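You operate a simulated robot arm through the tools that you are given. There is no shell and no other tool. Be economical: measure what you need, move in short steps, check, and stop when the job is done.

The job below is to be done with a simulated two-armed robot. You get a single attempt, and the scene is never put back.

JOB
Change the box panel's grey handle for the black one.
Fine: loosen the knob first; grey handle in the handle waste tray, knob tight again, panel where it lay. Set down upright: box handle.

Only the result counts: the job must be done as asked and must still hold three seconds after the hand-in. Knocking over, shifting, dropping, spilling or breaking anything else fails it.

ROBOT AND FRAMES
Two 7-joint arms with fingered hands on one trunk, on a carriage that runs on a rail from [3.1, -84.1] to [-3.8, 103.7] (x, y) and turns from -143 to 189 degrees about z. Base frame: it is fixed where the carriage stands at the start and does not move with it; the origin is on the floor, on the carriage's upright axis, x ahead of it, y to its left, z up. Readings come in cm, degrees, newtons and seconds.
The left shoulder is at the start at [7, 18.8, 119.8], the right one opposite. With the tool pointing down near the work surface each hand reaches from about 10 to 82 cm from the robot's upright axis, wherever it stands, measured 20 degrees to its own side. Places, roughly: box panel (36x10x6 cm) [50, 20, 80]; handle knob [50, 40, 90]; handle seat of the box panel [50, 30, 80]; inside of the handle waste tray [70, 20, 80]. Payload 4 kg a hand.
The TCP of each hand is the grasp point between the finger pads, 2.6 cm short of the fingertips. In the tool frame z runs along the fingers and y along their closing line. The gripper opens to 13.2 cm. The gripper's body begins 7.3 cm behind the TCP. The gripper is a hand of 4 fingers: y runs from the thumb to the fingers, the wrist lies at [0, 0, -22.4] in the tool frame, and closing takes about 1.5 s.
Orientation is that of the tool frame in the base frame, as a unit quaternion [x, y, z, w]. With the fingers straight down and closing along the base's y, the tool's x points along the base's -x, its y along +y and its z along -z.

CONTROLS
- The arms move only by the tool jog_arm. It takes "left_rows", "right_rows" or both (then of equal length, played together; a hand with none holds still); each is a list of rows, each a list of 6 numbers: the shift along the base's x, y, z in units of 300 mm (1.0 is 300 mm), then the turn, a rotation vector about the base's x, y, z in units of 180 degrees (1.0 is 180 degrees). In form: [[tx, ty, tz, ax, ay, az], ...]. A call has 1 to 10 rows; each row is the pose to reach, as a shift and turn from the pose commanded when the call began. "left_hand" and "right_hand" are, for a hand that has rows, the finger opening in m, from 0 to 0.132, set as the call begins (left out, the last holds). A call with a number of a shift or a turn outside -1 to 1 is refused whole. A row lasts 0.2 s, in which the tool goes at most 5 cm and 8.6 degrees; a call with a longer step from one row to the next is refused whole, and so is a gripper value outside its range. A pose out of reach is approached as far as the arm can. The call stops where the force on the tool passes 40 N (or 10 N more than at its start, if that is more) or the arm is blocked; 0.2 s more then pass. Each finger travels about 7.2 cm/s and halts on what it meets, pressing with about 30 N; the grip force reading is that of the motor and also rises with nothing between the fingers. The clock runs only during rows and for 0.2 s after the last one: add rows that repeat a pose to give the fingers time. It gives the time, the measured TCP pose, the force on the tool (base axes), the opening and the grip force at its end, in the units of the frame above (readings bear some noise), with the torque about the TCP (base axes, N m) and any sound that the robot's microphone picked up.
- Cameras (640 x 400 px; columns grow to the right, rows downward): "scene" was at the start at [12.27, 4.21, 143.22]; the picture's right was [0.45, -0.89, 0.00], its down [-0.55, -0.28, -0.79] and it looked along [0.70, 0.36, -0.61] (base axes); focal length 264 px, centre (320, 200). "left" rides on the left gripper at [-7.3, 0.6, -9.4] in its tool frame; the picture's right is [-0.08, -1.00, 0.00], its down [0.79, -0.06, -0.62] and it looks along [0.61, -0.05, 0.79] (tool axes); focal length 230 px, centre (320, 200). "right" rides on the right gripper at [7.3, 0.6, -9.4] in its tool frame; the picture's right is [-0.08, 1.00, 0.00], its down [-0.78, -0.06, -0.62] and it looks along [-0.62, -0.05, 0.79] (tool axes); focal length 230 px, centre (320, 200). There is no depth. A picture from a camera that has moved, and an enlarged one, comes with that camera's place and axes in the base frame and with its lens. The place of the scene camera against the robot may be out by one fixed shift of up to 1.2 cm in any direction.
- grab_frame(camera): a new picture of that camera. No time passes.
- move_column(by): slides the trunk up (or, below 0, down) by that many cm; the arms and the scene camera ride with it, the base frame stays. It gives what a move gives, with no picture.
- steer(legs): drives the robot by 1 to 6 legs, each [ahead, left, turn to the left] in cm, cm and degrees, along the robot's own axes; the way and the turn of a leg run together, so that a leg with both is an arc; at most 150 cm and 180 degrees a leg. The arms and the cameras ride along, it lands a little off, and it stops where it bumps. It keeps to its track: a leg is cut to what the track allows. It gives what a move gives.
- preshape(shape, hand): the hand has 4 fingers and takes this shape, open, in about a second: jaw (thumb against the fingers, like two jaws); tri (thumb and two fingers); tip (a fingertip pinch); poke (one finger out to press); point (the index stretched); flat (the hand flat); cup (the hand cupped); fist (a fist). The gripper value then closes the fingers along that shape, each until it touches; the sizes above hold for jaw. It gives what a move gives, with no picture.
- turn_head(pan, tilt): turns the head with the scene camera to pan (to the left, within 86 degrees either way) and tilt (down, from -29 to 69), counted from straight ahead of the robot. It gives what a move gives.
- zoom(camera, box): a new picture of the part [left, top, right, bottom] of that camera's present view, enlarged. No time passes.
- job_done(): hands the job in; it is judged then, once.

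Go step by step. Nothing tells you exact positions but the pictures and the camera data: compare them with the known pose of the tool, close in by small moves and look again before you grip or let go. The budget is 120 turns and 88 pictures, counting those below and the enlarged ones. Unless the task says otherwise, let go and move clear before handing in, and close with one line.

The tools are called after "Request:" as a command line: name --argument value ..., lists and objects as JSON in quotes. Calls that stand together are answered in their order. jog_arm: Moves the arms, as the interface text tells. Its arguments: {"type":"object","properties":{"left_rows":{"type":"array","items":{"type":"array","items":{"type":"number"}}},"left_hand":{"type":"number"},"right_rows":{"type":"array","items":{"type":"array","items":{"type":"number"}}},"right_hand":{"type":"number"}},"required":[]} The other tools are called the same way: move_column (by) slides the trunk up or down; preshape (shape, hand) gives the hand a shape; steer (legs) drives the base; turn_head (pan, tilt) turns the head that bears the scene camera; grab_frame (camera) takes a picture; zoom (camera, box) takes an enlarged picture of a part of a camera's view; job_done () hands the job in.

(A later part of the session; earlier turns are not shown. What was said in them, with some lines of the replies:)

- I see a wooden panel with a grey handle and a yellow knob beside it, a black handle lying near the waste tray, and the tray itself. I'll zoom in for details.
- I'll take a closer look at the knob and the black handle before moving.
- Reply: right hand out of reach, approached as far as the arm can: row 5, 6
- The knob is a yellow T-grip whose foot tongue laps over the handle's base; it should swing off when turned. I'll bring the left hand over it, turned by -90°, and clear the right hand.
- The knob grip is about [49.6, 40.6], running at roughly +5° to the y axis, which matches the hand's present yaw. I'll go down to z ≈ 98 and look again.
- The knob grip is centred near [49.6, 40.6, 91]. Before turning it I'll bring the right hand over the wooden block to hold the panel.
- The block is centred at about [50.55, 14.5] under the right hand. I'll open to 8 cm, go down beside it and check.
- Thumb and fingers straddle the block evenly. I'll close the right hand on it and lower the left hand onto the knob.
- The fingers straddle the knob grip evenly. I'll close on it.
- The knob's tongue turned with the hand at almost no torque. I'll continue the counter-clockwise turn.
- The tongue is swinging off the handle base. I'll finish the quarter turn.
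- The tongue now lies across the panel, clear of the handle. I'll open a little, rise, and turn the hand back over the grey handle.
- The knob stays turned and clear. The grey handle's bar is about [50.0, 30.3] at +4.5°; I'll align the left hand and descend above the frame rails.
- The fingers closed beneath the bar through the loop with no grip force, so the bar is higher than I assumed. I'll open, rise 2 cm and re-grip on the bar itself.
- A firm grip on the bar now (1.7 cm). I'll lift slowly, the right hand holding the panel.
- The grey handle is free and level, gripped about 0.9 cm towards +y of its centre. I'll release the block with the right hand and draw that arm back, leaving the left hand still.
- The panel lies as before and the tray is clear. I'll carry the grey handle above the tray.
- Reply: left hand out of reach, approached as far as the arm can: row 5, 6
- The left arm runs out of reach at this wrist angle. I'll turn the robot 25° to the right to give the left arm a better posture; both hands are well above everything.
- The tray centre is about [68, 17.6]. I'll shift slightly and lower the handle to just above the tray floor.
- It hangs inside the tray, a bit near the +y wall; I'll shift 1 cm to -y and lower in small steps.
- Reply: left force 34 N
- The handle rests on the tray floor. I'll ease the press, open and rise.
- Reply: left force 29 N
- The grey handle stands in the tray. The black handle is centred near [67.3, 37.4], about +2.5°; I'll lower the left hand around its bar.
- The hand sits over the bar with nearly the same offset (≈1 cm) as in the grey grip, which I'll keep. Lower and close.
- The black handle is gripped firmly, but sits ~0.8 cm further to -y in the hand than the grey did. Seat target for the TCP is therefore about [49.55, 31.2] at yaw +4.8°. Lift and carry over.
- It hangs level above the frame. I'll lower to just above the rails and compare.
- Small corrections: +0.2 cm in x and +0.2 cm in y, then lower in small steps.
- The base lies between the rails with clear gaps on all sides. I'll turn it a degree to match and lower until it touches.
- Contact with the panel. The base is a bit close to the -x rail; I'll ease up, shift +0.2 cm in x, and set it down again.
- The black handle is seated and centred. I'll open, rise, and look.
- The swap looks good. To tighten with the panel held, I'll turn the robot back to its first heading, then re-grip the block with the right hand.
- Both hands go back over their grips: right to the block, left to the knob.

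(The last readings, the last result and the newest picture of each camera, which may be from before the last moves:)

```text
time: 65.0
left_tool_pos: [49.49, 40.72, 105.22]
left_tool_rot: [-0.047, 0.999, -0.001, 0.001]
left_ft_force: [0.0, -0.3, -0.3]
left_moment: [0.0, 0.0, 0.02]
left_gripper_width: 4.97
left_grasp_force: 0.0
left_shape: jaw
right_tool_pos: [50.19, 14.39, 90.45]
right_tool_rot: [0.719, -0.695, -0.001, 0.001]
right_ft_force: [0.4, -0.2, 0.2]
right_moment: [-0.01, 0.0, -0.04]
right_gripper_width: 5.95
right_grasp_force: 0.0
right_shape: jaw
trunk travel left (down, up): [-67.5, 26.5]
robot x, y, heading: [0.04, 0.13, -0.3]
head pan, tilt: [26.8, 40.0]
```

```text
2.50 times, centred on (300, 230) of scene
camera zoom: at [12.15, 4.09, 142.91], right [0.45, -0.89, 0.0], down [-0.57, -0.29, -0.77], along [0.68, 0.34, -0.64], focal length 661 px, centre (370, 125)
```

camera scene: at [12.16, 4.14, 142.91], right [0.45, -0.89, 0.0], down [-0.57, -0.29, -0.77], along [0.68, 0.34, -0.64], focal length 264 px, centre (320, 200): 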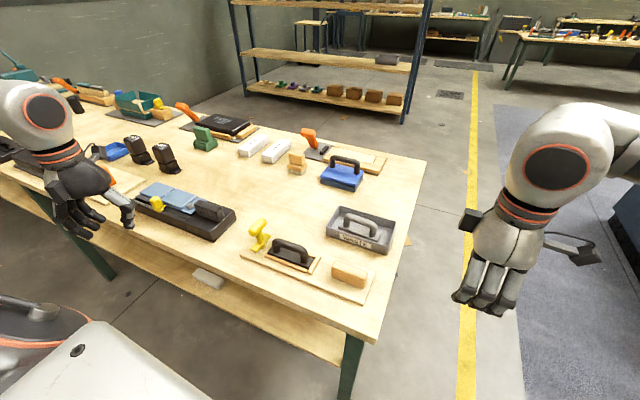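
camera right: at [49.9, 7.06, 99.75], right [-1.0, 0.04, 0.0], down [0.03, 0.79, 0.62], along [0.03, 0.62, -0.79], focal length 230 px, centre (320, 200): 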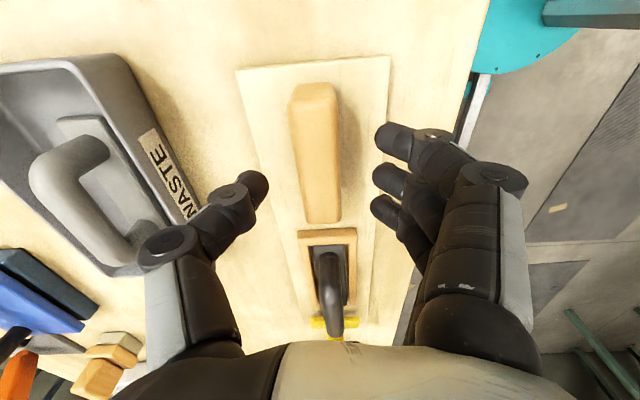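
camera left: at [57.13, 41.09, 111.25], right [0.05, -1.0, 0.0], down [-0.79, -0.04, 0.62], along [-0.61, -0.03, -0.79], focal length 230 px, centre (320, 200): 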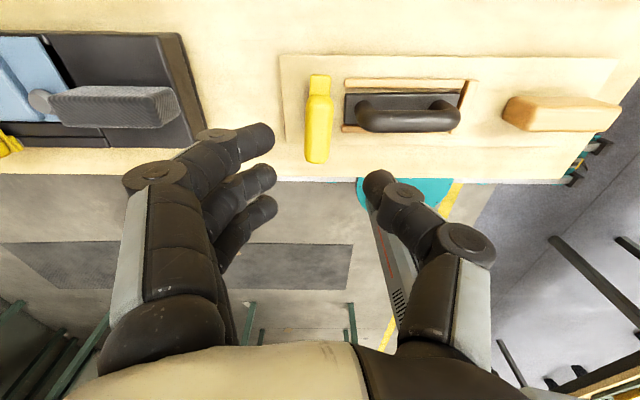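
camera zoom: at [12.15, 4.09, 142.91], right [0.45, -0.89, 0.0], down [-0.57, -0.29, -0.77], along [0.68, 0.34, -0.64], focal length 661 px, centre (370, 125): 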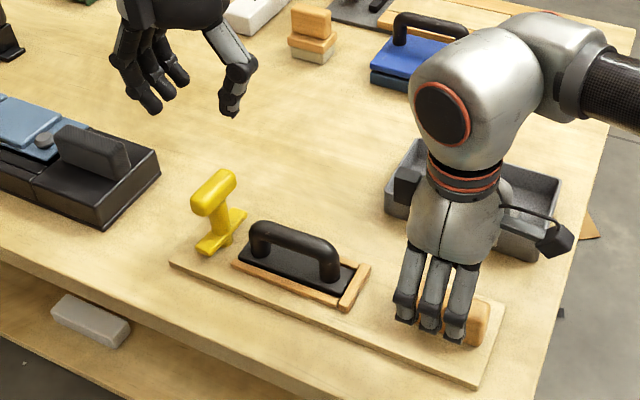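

Request:
jog_arm --right_rows '[[0.01, 0, -0.05, 0, 0, 0], [0.01, 0, -0.1, 0, 0, 0]]'

Request:
jog_arm --right_rows '[[0, 0, 0, 0, 0, 0], [0, 0, 0, 0, 0, 0], [0, 0, 0, 0, 0, 0], [0, 0, 0, 0, 0, 0], [0, 0, 0, 0, 0, 0]]' --right_hand 0.015

Request:
jog_arm --left_rows '[[0.002, 0.004, -0.12, 0, 0, 0], [0.002, 0.004, -0.24, 0, 0, 0], [0.002, 0.004, -0.33, 0, 0, 0]]'

Request:
grab_frame --camera "left"

Request:
zoom --camera "scene" --box '[220, 180, 320, 270]'

```text
time: 65.6
left_tool_pos: [49.42, 40.79, 105.33]
left_tool_rot: [-0.047, 0.999, 0.001, 0.001]
left_ft_force: [-0.2, 0.2, 0.4]
left_moment: [-0.04, -0.02, 0.03]
left_gripper_width: 4.94
left_grasp_force: 0.1
left_shape: jaw
right_tool_pos: [50.59, 14.18, 87.25]
right_tool_rot: [0.719, -0.695, -0.001, -0.001]
right_ft_force: [1.2, -0.4, -0.3]
right_moment: [0.01, 0.03, 0.01]
right_gripper_width: 5.95
right_grasp_force: 0.1
right_shape: jaw
trunk travel left (down, up): [-67.5, 26.5]
robot x, y, heading: [0.01, -0.17, -0.3]
head pan, tilt: [26.8, 40.0]
```

```text
time: 66.8
left_tool_pos: [49.57, 40.87, 105.24]
left_tool_rot: [-0.048, 0.999, 0.0, 0.001]
left_ft_force: [0.1, -0.1, 0.6]
left_moment: [-0.01, -0.01, 0.02]
left_gripper_width: 4.95
left_grasp_force: 0.0
left_shape: jaw
right_tool_pos: [50.67, 14.29, 87.16]
right_tool_rot: [0.719, -0.695, 0.0, 0.0]
right_ft_force: [0.3, 0.6, -0.6]
right_moment: [0.02, 0.06, 0.04]
right_gripper_width: 2.28
right_grasp_force: 30.4
right_shape: jaw
trunk travel left (down, up): [-67.5, 26.5]
robot x, y, heading: [-0.31, -0.09, -0.2]
head pan, tilt: [26.8, 40.0]
```

```text
time: 67.6
left_tool_pos: [49.67, 41.09, 94.99]
left_tool_rot: [-0.048, 0.999, 0.0, 0.001]
left_ft_force: [-0.4, -0.5, -0.1]
left_moment: [-0.04, 0.04, -0.04]
left_gripper_width: 4.95
left_grasp_force: 0.1
left_shape: jaw
right_tool_pos: [50.65, 14.31, 87.24]
right_tool_rot: [0.72, -0.694, 0.0, 0.001]
right_ft_force: [-0.1, -1.0, 0.7]
right_moment: [-0.02, 0.02, 0.07]
right_gripper_width: 2.27
right_grasp_force: 30.1
right_shape: jaw
trunk travel left (down, up): [-67.5, 26.5]
robot x, y, heading: [0.21, -0.0, -0.2]
head pan, tilt: [26.8, 40.0]
```

```text
31 pictures are left
camera left: at [56.85, 42.23, 104.32], right [0.17, -0.98, 0.0], down [-0.78, -0.14, 0.62], along [-0.61, -0.11, -0.79], focal length 230 px, centre (320, 200)
```

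left: 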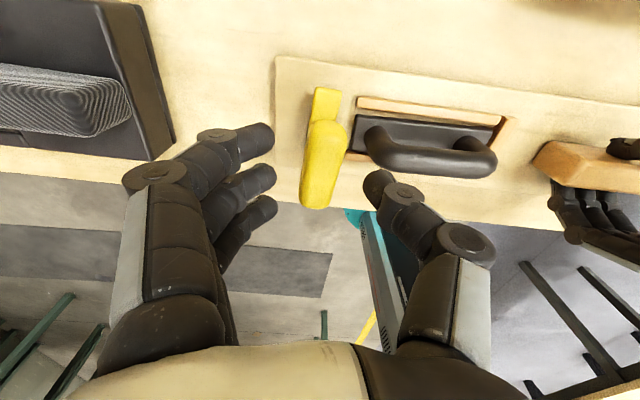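

```text
4.44 times, centred on (270, 225) of scene
camera zoom: at [12.23, 4.15, 142.91], right [0.45, -0.89, 0.0], down [-0.57, -0.29, -0.77], along [0.68, 0.34, -0.64], focal length 1175 px, centre (542, 89)
```

zoom: 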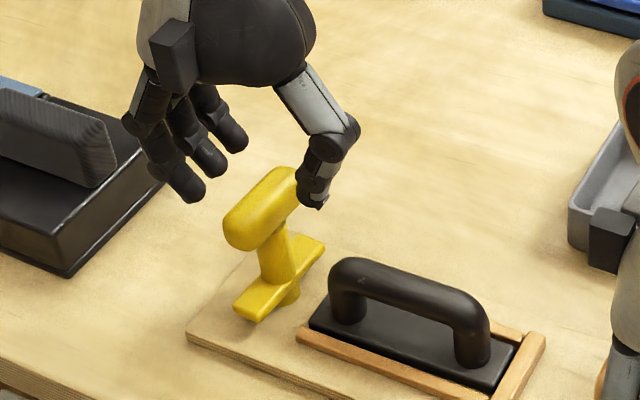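

Knob centred between thumb and fingers. I'll lower and grip it.

Request:
jog_arm --left_rows '[[0, -0.003, 0, 0, 0, 0], [0, -0.003, -0.05, 0, 0, 0], [0, -0.003, -0.1, 0, 0, 0], [0, -0.003, -0.14, 0, 0, 0]]' --left_hand 0.043

Request:
jog_arm --left_rows '[[0, 0, 0, 0, 0, 0], [0, 0, 0, 0, 0, 0], [0, 0, 0, 0, 0, 0], [0, 0, 0, 0, 0, 0], [0, 0, 0, 0, 0, 0]]' --left_hand 0.005

Request:
zoom --camera "scene" --box '[220, 180, 320, 270]'

```text
time: 68.6
left_tool_pos: [49.51, 41.01, 91.06]
left_tool_rot: [-0.048, 0.999, 0.001, 0.0]
left_ft_force: [-0.1, -0.6, 0.4]
left_moment: [0.05, 0.02, 0.01]
left_gripper_width: 4.36
left_grasp_force: 0.1
left_shape: jaw
right_tool_pos: [50.58, 14.23, 87.18]
right_tool_rot: [0.719, -0.695, -0.001, 0.001]
right_ft_force: [-0.1, -0.8, -0.4]
right_moment: [-0.02, 0.04, 0.02]
right_gripper_width: 2.26
right_grasp_force: 30.0
right_shape: jaw
trunk travel left (down, up): [-67.5, 26.5]
robot x, y, heading: [-0.25, 0.06, -0.0]
head pan, tilt: [26.8, 40.0]
```

```text
time: 69.8
left_tool_pos: [49.66, 40.91, 91.07]
left_tool_rot: [-0.048, 0.999, 0.0, 0.001]
left_ft_force: [-0.1, -1.3, 0.1]
left_moment: [-0.11, -0.01, 0.01]
left_gripper_width: 1.39
left_grasp_force: 30.3
left_shape: jaw
right_tool_pos: [50.66, 14.22, 87.17]
right_tool_rot: [0.719, -0.695, 0.0, 0.0]
right_ft_force: [0.2, 0.1, 0.2]
right_moment: [0.0, 0.09, 0.0]
right_gripper_width: 2.27
right_grasp_force: 30.3
right_shape: jaw
trunk travel left (down, up): [-67.5, 26.5]
robot x, y, heading: [0.21, -0.21, -0.1]
head pan, tilt: [26.8, 40.0]
```

```text
4.44 times, centred on (270, 225) of scene
camera zoom: at [12.21, 4.15, 142.91], right [0.45, -0.89, 0.0], down [-0.57, -0.29, -0.77], along [0.68, 0.34, -0.64], focal length 1175 px, centre (542, 89)
```

zoom: 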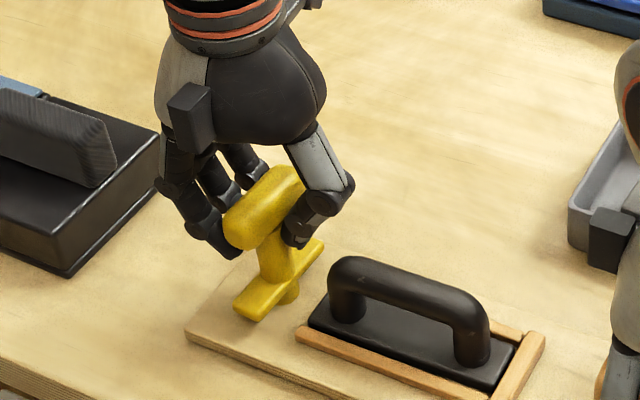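

Gripped. Turn clockwise, first 80°.

Request:
jog_arm --left_rows '[[0, 0, 0, 0, 0, -0.045], [0, 0, 0, 0, 0, -0.09], [0, 0, 0, 0, 0, -0.135], [0, 0, 0, 0, 0, -0.18], [0, 0, 0, 0, 0, -0.225], [0, 0, 0, 0, 0, -0.27], [0, 0, 0, 0, 0, -0.315], [0, 0, 0, 0, 0, -0.36], [0, 0, 0, 0, 0, -0.405], [0, 0, 0, 0, 0, -0.44]]'

Request:
zoom --camera "scene" --box '[220, 180, 320, 270]'

Request:
grab_frame --camera "left"

```text
time: 72.0
left_tool_pos: [49.65, 40.82, 90.9]
left_tool_rot: [0.601, 0.8, 0.0, 0.001]
left_ft_force: [-0.9, -13.5, 0.7]
left_moment: [-0.25, 0.13, 0.12]
left_gripper_width: 1.35
left_grasp_force: 30.4
left_shape: jaw
right_tool_pos: [50.59, 14.42, 87.27]
right_tool_rot: [0.719, -0.695, -0.001, 0.0]
right_ft_force: [-0.1, 12.4, 0.2]
right_moment: [0.19, -0.04, -0.12]
right_gripper_width: 2.25
right_grasp_force: 30.7
right_shape: jaw
trunk travel left (down, up): [-67.5, 26.5]
robot x, y, heading: [0.28, 0.02, 0.0]
head pan, tilt: [26.8, 40.0]
```

```text
4.44 times, centred on (270, 225) of scene
camera zoom: at [12.19, 4.14, 142.91], right [0.45, -0.89, 0.0], down [-0.57, -0.29, -0.77], along [0.68, 0.34, -0.64], focal length 1175 px, centre (542, 89)
```

zoom: 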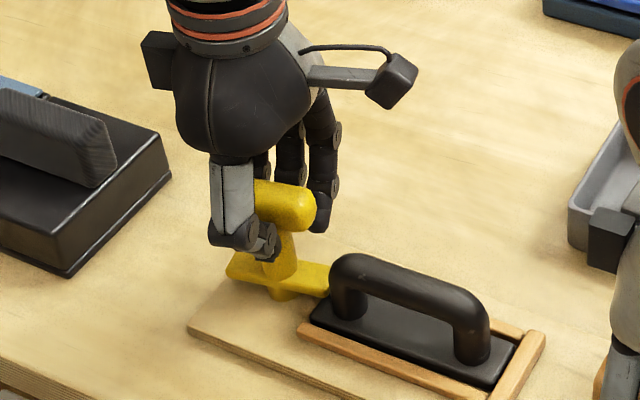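

```text
27 pictures are left
camera left: at [52.24, 33.9, 100.17], right [-0.94, -0.35, 0.0], down [-0.28, 0.74, 0.62], along [-0.22, 0.58, -0.79], focal length 230 px, centre (320, 200)
```

left: 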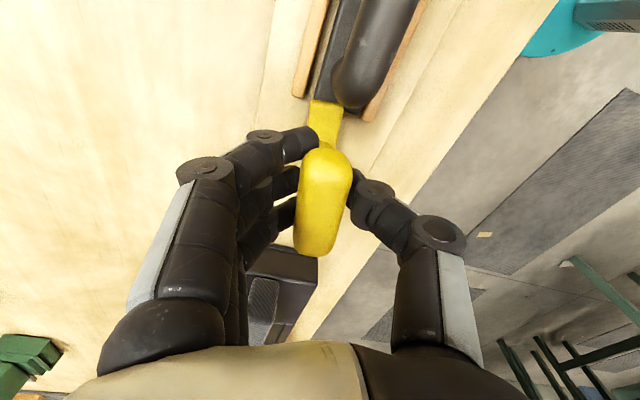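

Tongue is back over the base end. I'll finish the last ~11°, easing 1.5 mm towards -y to relieve the side force.

Request:
jog_arm --left_rows '[[0, -0.005, 0, 0, 0, -0.02], [0, -0.005, 0, 0, 0, -0.04], [0, -0.005, 0, 0, 0, -0.06]]'

Request:
jog_arm --left_rows '[[0, -0.003, 0, 0, 0, -0.01], [0, -0.003, 0, 0, 0, -0.02]]'

Request:
zoom --camera "left" --box '[220, 40, 420, 260]'

Request:
zoom --camera "scene" --box '[220, 180, 320, 270]'

```text
time: 72.8
left_tool_pos: [49.78, 40.71, 90.93]
left_tool_rot: [0.673, 0.739, -0.001, 0.001]
left_ft_force: [0.4, -7.3, 1.1]
left_moment: [-0.13, 0.2, 0.21]
left_gripper_width: 1.36
left_grasp_force: 30.5
left_shape: jaw
right_tool_pos: [50.56, 14.28, 87.15]
right_tool_rot: [0.719, -0.695, 0.0, -0.001]
right_ft_force: [-0.1, 8.7, 0.4]
right_moment: [0.13, 0.05, -0.13]
right_gripper_width: 2.25
right_grasp_force: 30.2
right_shape: jaw
trunk travel left (down, up): [-67.5, 26.5]
robot x, y, heading: [-0.11, -0.1, 0.0]
head pan, tilt: [26.8, 40.0]
```

```text
time: 73.4
left_tool_pos: [49.67, 40.71, 90.83]
left_tool_rot: [0.695, 0.719, 0.0, 0.001]
left_ft_force: [2.6, -3.8, 1.4]
left_moment: [-0.06, 0.14, 0.47]
left_gripper_width: 1.39
left_grasp_force: 29.9
left_shape: jaw
right_tool_pos: [50.69, 14.24, 87.17]
right_tool_rot: [0.719, -0.695, 0.0, 0.0]
right_ft_force: [-1.7, 5.4, -0.1]
right_moment: [0.05, 0.05, -0.13]
right_gripper_width: 2.26
right_grasp_force: 30.5
right_shape: jaw
trunk travel left (down, up): [-67.5, 26.5]
robot x, y, heading: [0.14, 0.18, -0.2]
head pan, tilt: [26.8, 40.0]
```

```text
1.82 times, centred on (320, 150) of left
camera zoom: at [50.4, 33.35, 100.13], right [-0.99, -0.11, 0.0], down [-0.09, 0.78, 0.62], along [-0.07, 0.61, -0.79], focal length 418 px, centre (320, 291)
```

zoom: 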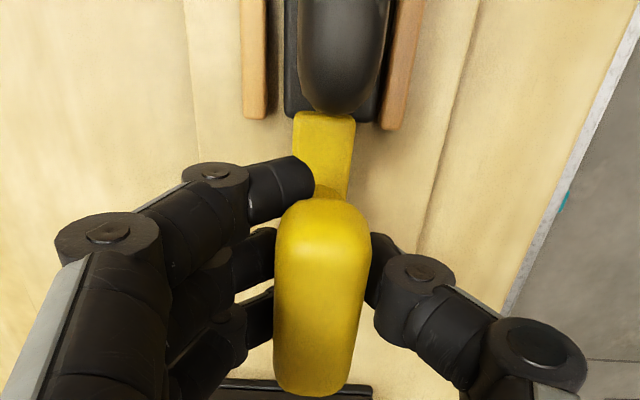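

```text
4.44 times, centred on (270, 225) of scene
camera zoom: at [12.17, 4.15, 142.91], right [0.45, -0.89, 0.0], down [-0.57, -0.29, -0.77], along [0.68, 0.34, -0.64], focal length 1175 px, centre (542, 89)
```

zoom: 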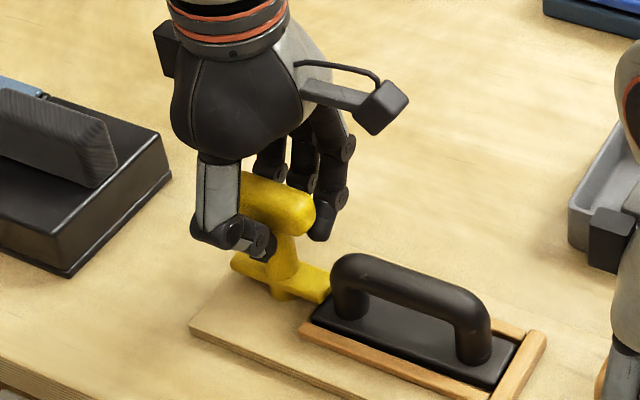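

Torque climbed to 0.47 N·m over the last few degrees: the knob is at its tight stop. I'll open the left hand, rise, then release the block and rise with the right.

Request:
jog_arm --left_rows '[[0, 0, 0, 0, 0, 0], [0, 0, 0, 0, 0, 0], [0, 0, 0, 0, 0, 0], [0, 0, 0, 0, 0, 0], [0, 0, 0.1, 0, 0, 0], [0, 0, 0.22, 0, 0, 0], [0, 0, 0.36, 0, 0, 0], [0, 0, 0.5, 0, 0, 0]]' --left_hand 0.055

Request:
zoom --camera "left" --box '[220, 0, 420, 130]'

Request:
zoom --camera "scene" --box '[235, 210, 325, 280]'

```text
time: 75.2
left_tool_pos: [49.97, 40.65, 105.95]
left_tool_rot: [0.697, 0.718, -0.001, 0.0]
left_ft_force: [-1.3, -0.5, -0.6]
left_moment: [-0.01, 0.02, -0.01]
left_gripper_width: 5.45
left_grasp_force: 0.1
left_shape: jaw
right_tool_pos: [50.66, 14.23, 87.23]
right_tool_rot: [0.719, -0.695, 0.0, 0.0]
right_ft_force: [1.1, -0.6, 0.9]
right_moment: [-0.03, -0.01, -0.15]
right_gripper_width: 2.24
right_grasp_force: 30.0
right_shape: jaw
trunk travel left (down, up): [-67.5, 26.5]
robot x, y, heading: [-0.06, 0.27, -0.1]
head pan, tilt: [26.8, 40.0]
```

```text
3.08 times, centred on (320, 65) of left
camera zoom: at [50.74, 33.32, 115.17], right [-0.99, -0.11, 0.0], down [-0.09, 0.78, 0.62], along [-0.07, 0.61, -0.79], focal length 708 px, centre (320, 615)
```

zoom: 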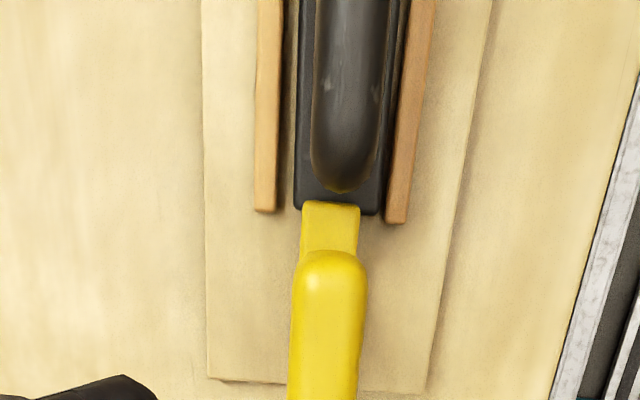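

```text
5.71 times, centred on (280, 245) of scene
camera zoom: at [12.11, 4.08, 142.91], right [0.45, -0.89, 0.0], down [-0.57, -0.29, -0.77], along [0.68, 0.34, -0.64], focal length 1511 px, centre (549, -57)
```

zoom: 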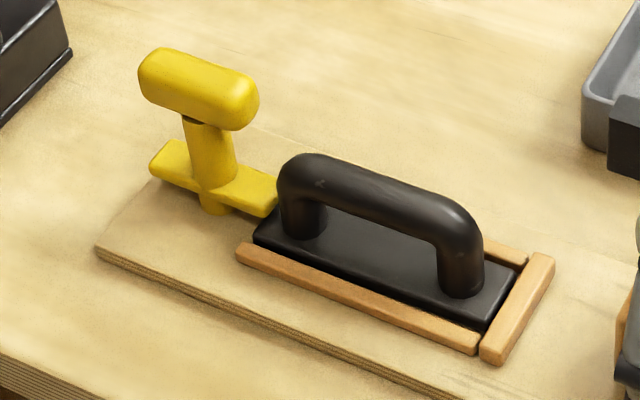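

The result looks just like the original set-up with the black handle clamped. Now the right hand lets go of the block and both arms withdraw.

Request:
jog_arm --right_rows '[[0, 0, 0, 0, 0, 0], [0, 0, 0, 0, 0, 0], [0, 0, 0, 0, 0, 0], [0, 0, 0, 0, 0, 0], [0, 0, 0.1, 0, 0, 0], [0, 0, 0.25, 0, 0, 0], [0, 0, 0.4, 0, 0, 0], [0, 0, 0.55, 0, 0, 0], [0, -0.12, 0.6, 0, 0, 0], [0, -0.24, 0.6, 0, 0, 0]]' --right_hand 0.06

Request:
jog_arm --right_rows '[[0, -0.1, 0, 0, 0, 0], [-0.05, -0.24, 0, 0, 0, 0], [-0.1, -0.38, 0, 0, 0, 0], [-0.15, -0.5, 0, 0, 0, 0]]' --left_rows '[[0, 0.1, 0.1, 0, 0, 0], [0, 0.2, 0.2, 0, 0, 0], [0, 0.3, 0.3, 0, 0, 0], [0, 0.4, 0.4, 0, 0, 0]]'

Request:
zoom --camera "scene" --box '[220, 180, 420, 320]'

```text
time: 77.4
left_tool_pos: [50.01, 40.63, 105.91]
left_tool_rot: [0.695, 0.719, 0.001, 0.001]
left_ft_force: [-0.1, -0.2, 0.6]
left_moment: [0.0, 0.01, -0.01]
left_gripper_width: 5.43
left_grasp_force: 0.1
left_shape: jaw
right_tool_pos: [50.55, 7.27, 105.26]
right_tool_rot: [0.719, -0.695, 0.0, -0.001]
right_ft_force: [0.0, -0.5, 0.4]
right_moment: [0.04, 0.01, -0.05]
right_gripper_width: 5.97
right_grasp_force: 0.0
right_shape: jaw
trunk travel left (down, up): [-67.5, 26.5]
robot x, y, heading: [0.11, -0.02, -0.2]
head pan, tilt: [26.8, 40.0]
```

```text
time: 78.4
left_tool_pos: [49.49, 52.87, 118.08]
left_tool_rot: [0.695, 0.719, -0.001, -0.001]
left_ft_force: [0.5, 0.1, -0.4]
left_moment: [-0.01, 0.01, 0.02]
left_gripper_width: 5.44
left_grasp_force: 0.2
left_shape: jaw
right_tool_pos: [46.4, -7.83, 105.22]
right_tool_rot: [0.719, -0.695, 0.0, 0.002]
right_ft_force: [0.2, 0.4, -0.2]
right_moment: [-0.02, -0.01, 0.01]
right_gripper_width: 5.95
right_grasp_force: 0.0
right_shape: jaw
trunk travel left (down, up): [-67.5, 26.5]
robot x, y, heading: [-0.2, 0.1, -0.0]
head pan, tilt: [26.8, 40.0]
```

```text
2.86 times, centred on (320, 250) of scene
camera zoom: at [12.19, 4.16, 142.91], right [0.45, -0.89, 0.0], down [-0.57, -0.29, -0.77], along [0.68, 0.34, -0.64], focal length 756 px, centre (320, 57)
```

zoom: 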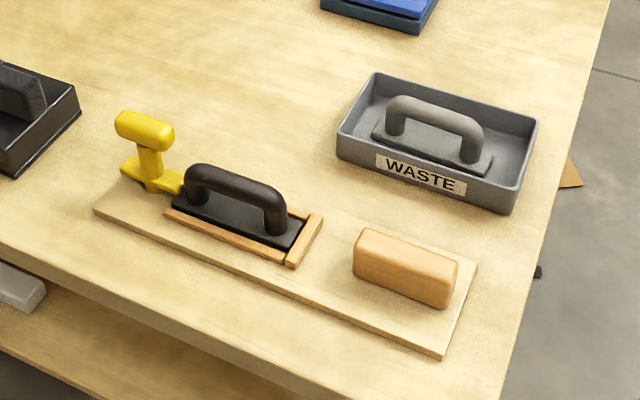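

Everything looks right. I'll check the panel's place against the first picture with the same camera aim.

Request:
turn_head --pan 26.8 --tilt 37.9

Request:
zoom --camera "scene" --box '[220, 180, 420, 320]'

Request:
zoom --camera "scene" --box '[240, 220, 320, 290]'

```text
time: 79.0
left_tool_pos: [49.56, 52.69, 117.89]
left_tool_rot: [0.695, 0.719, -0.001, 0.0]
left_ft_force: [-0.1, -0.3, 0.0]
left_moment: [0.01, 0.0, 0.0]
left_gripper_width: 5.45
left_grasp_force: 0.0
left_shape: jaw
right_tool_pos: [46.25, -7.72, 105.26]
right_tool_rot: [0.719, -0.695, 0.0, 0.002]
right_ft_force: [0.8, -0.1, 1.0]
right_moment: [-0.02, 0.0, -0.01]
right_gripper_width: 5.94
right_grasp_force: 0.1
right_shape: jaw
trunk travel left (down, up): [-67.5, 26.5]
robot x, y, heading: [0.03, 0.0, -0.0]
head pan, tilt: [26.8, 37.9]
```

```text
2.86 times, centred on (320, 250) of scene
camera zoom: at [12.31, 4.22, 143.22], right [0.45, -0.89, 0.0], down [-0.55, -0.28, -0.79], along [0.7, 0.35, -0.61], focal length 756 px, centre (320, 57)
```

zoom: 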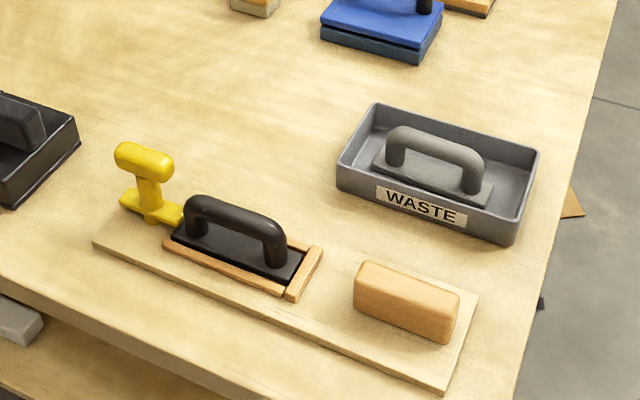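

```text
5.71 times, centred on (280, 255) of scene
camera zoom: at [12.31, 4.22, 143.22], right [0.45, -0.89, 0.0], down [-0.55, -0.28, -0.79], along [0.7, 0.35, -0.61], focal length 1511 px, centre (549, -114)
```

zoom: 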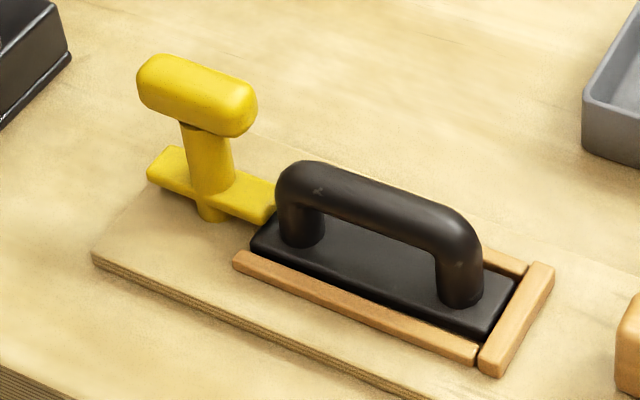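

The picture matches the first one closely: the panel and knob are where they were, the black handle is seated upright, and the grey one is in the tray. I'm handing in.

Request:
job_done

```text
The job is handed in.
```

The black handle is now clamped upright in the panel, with the knob tight again. The grey handle is in the waste tray, and the panel lies where it was.
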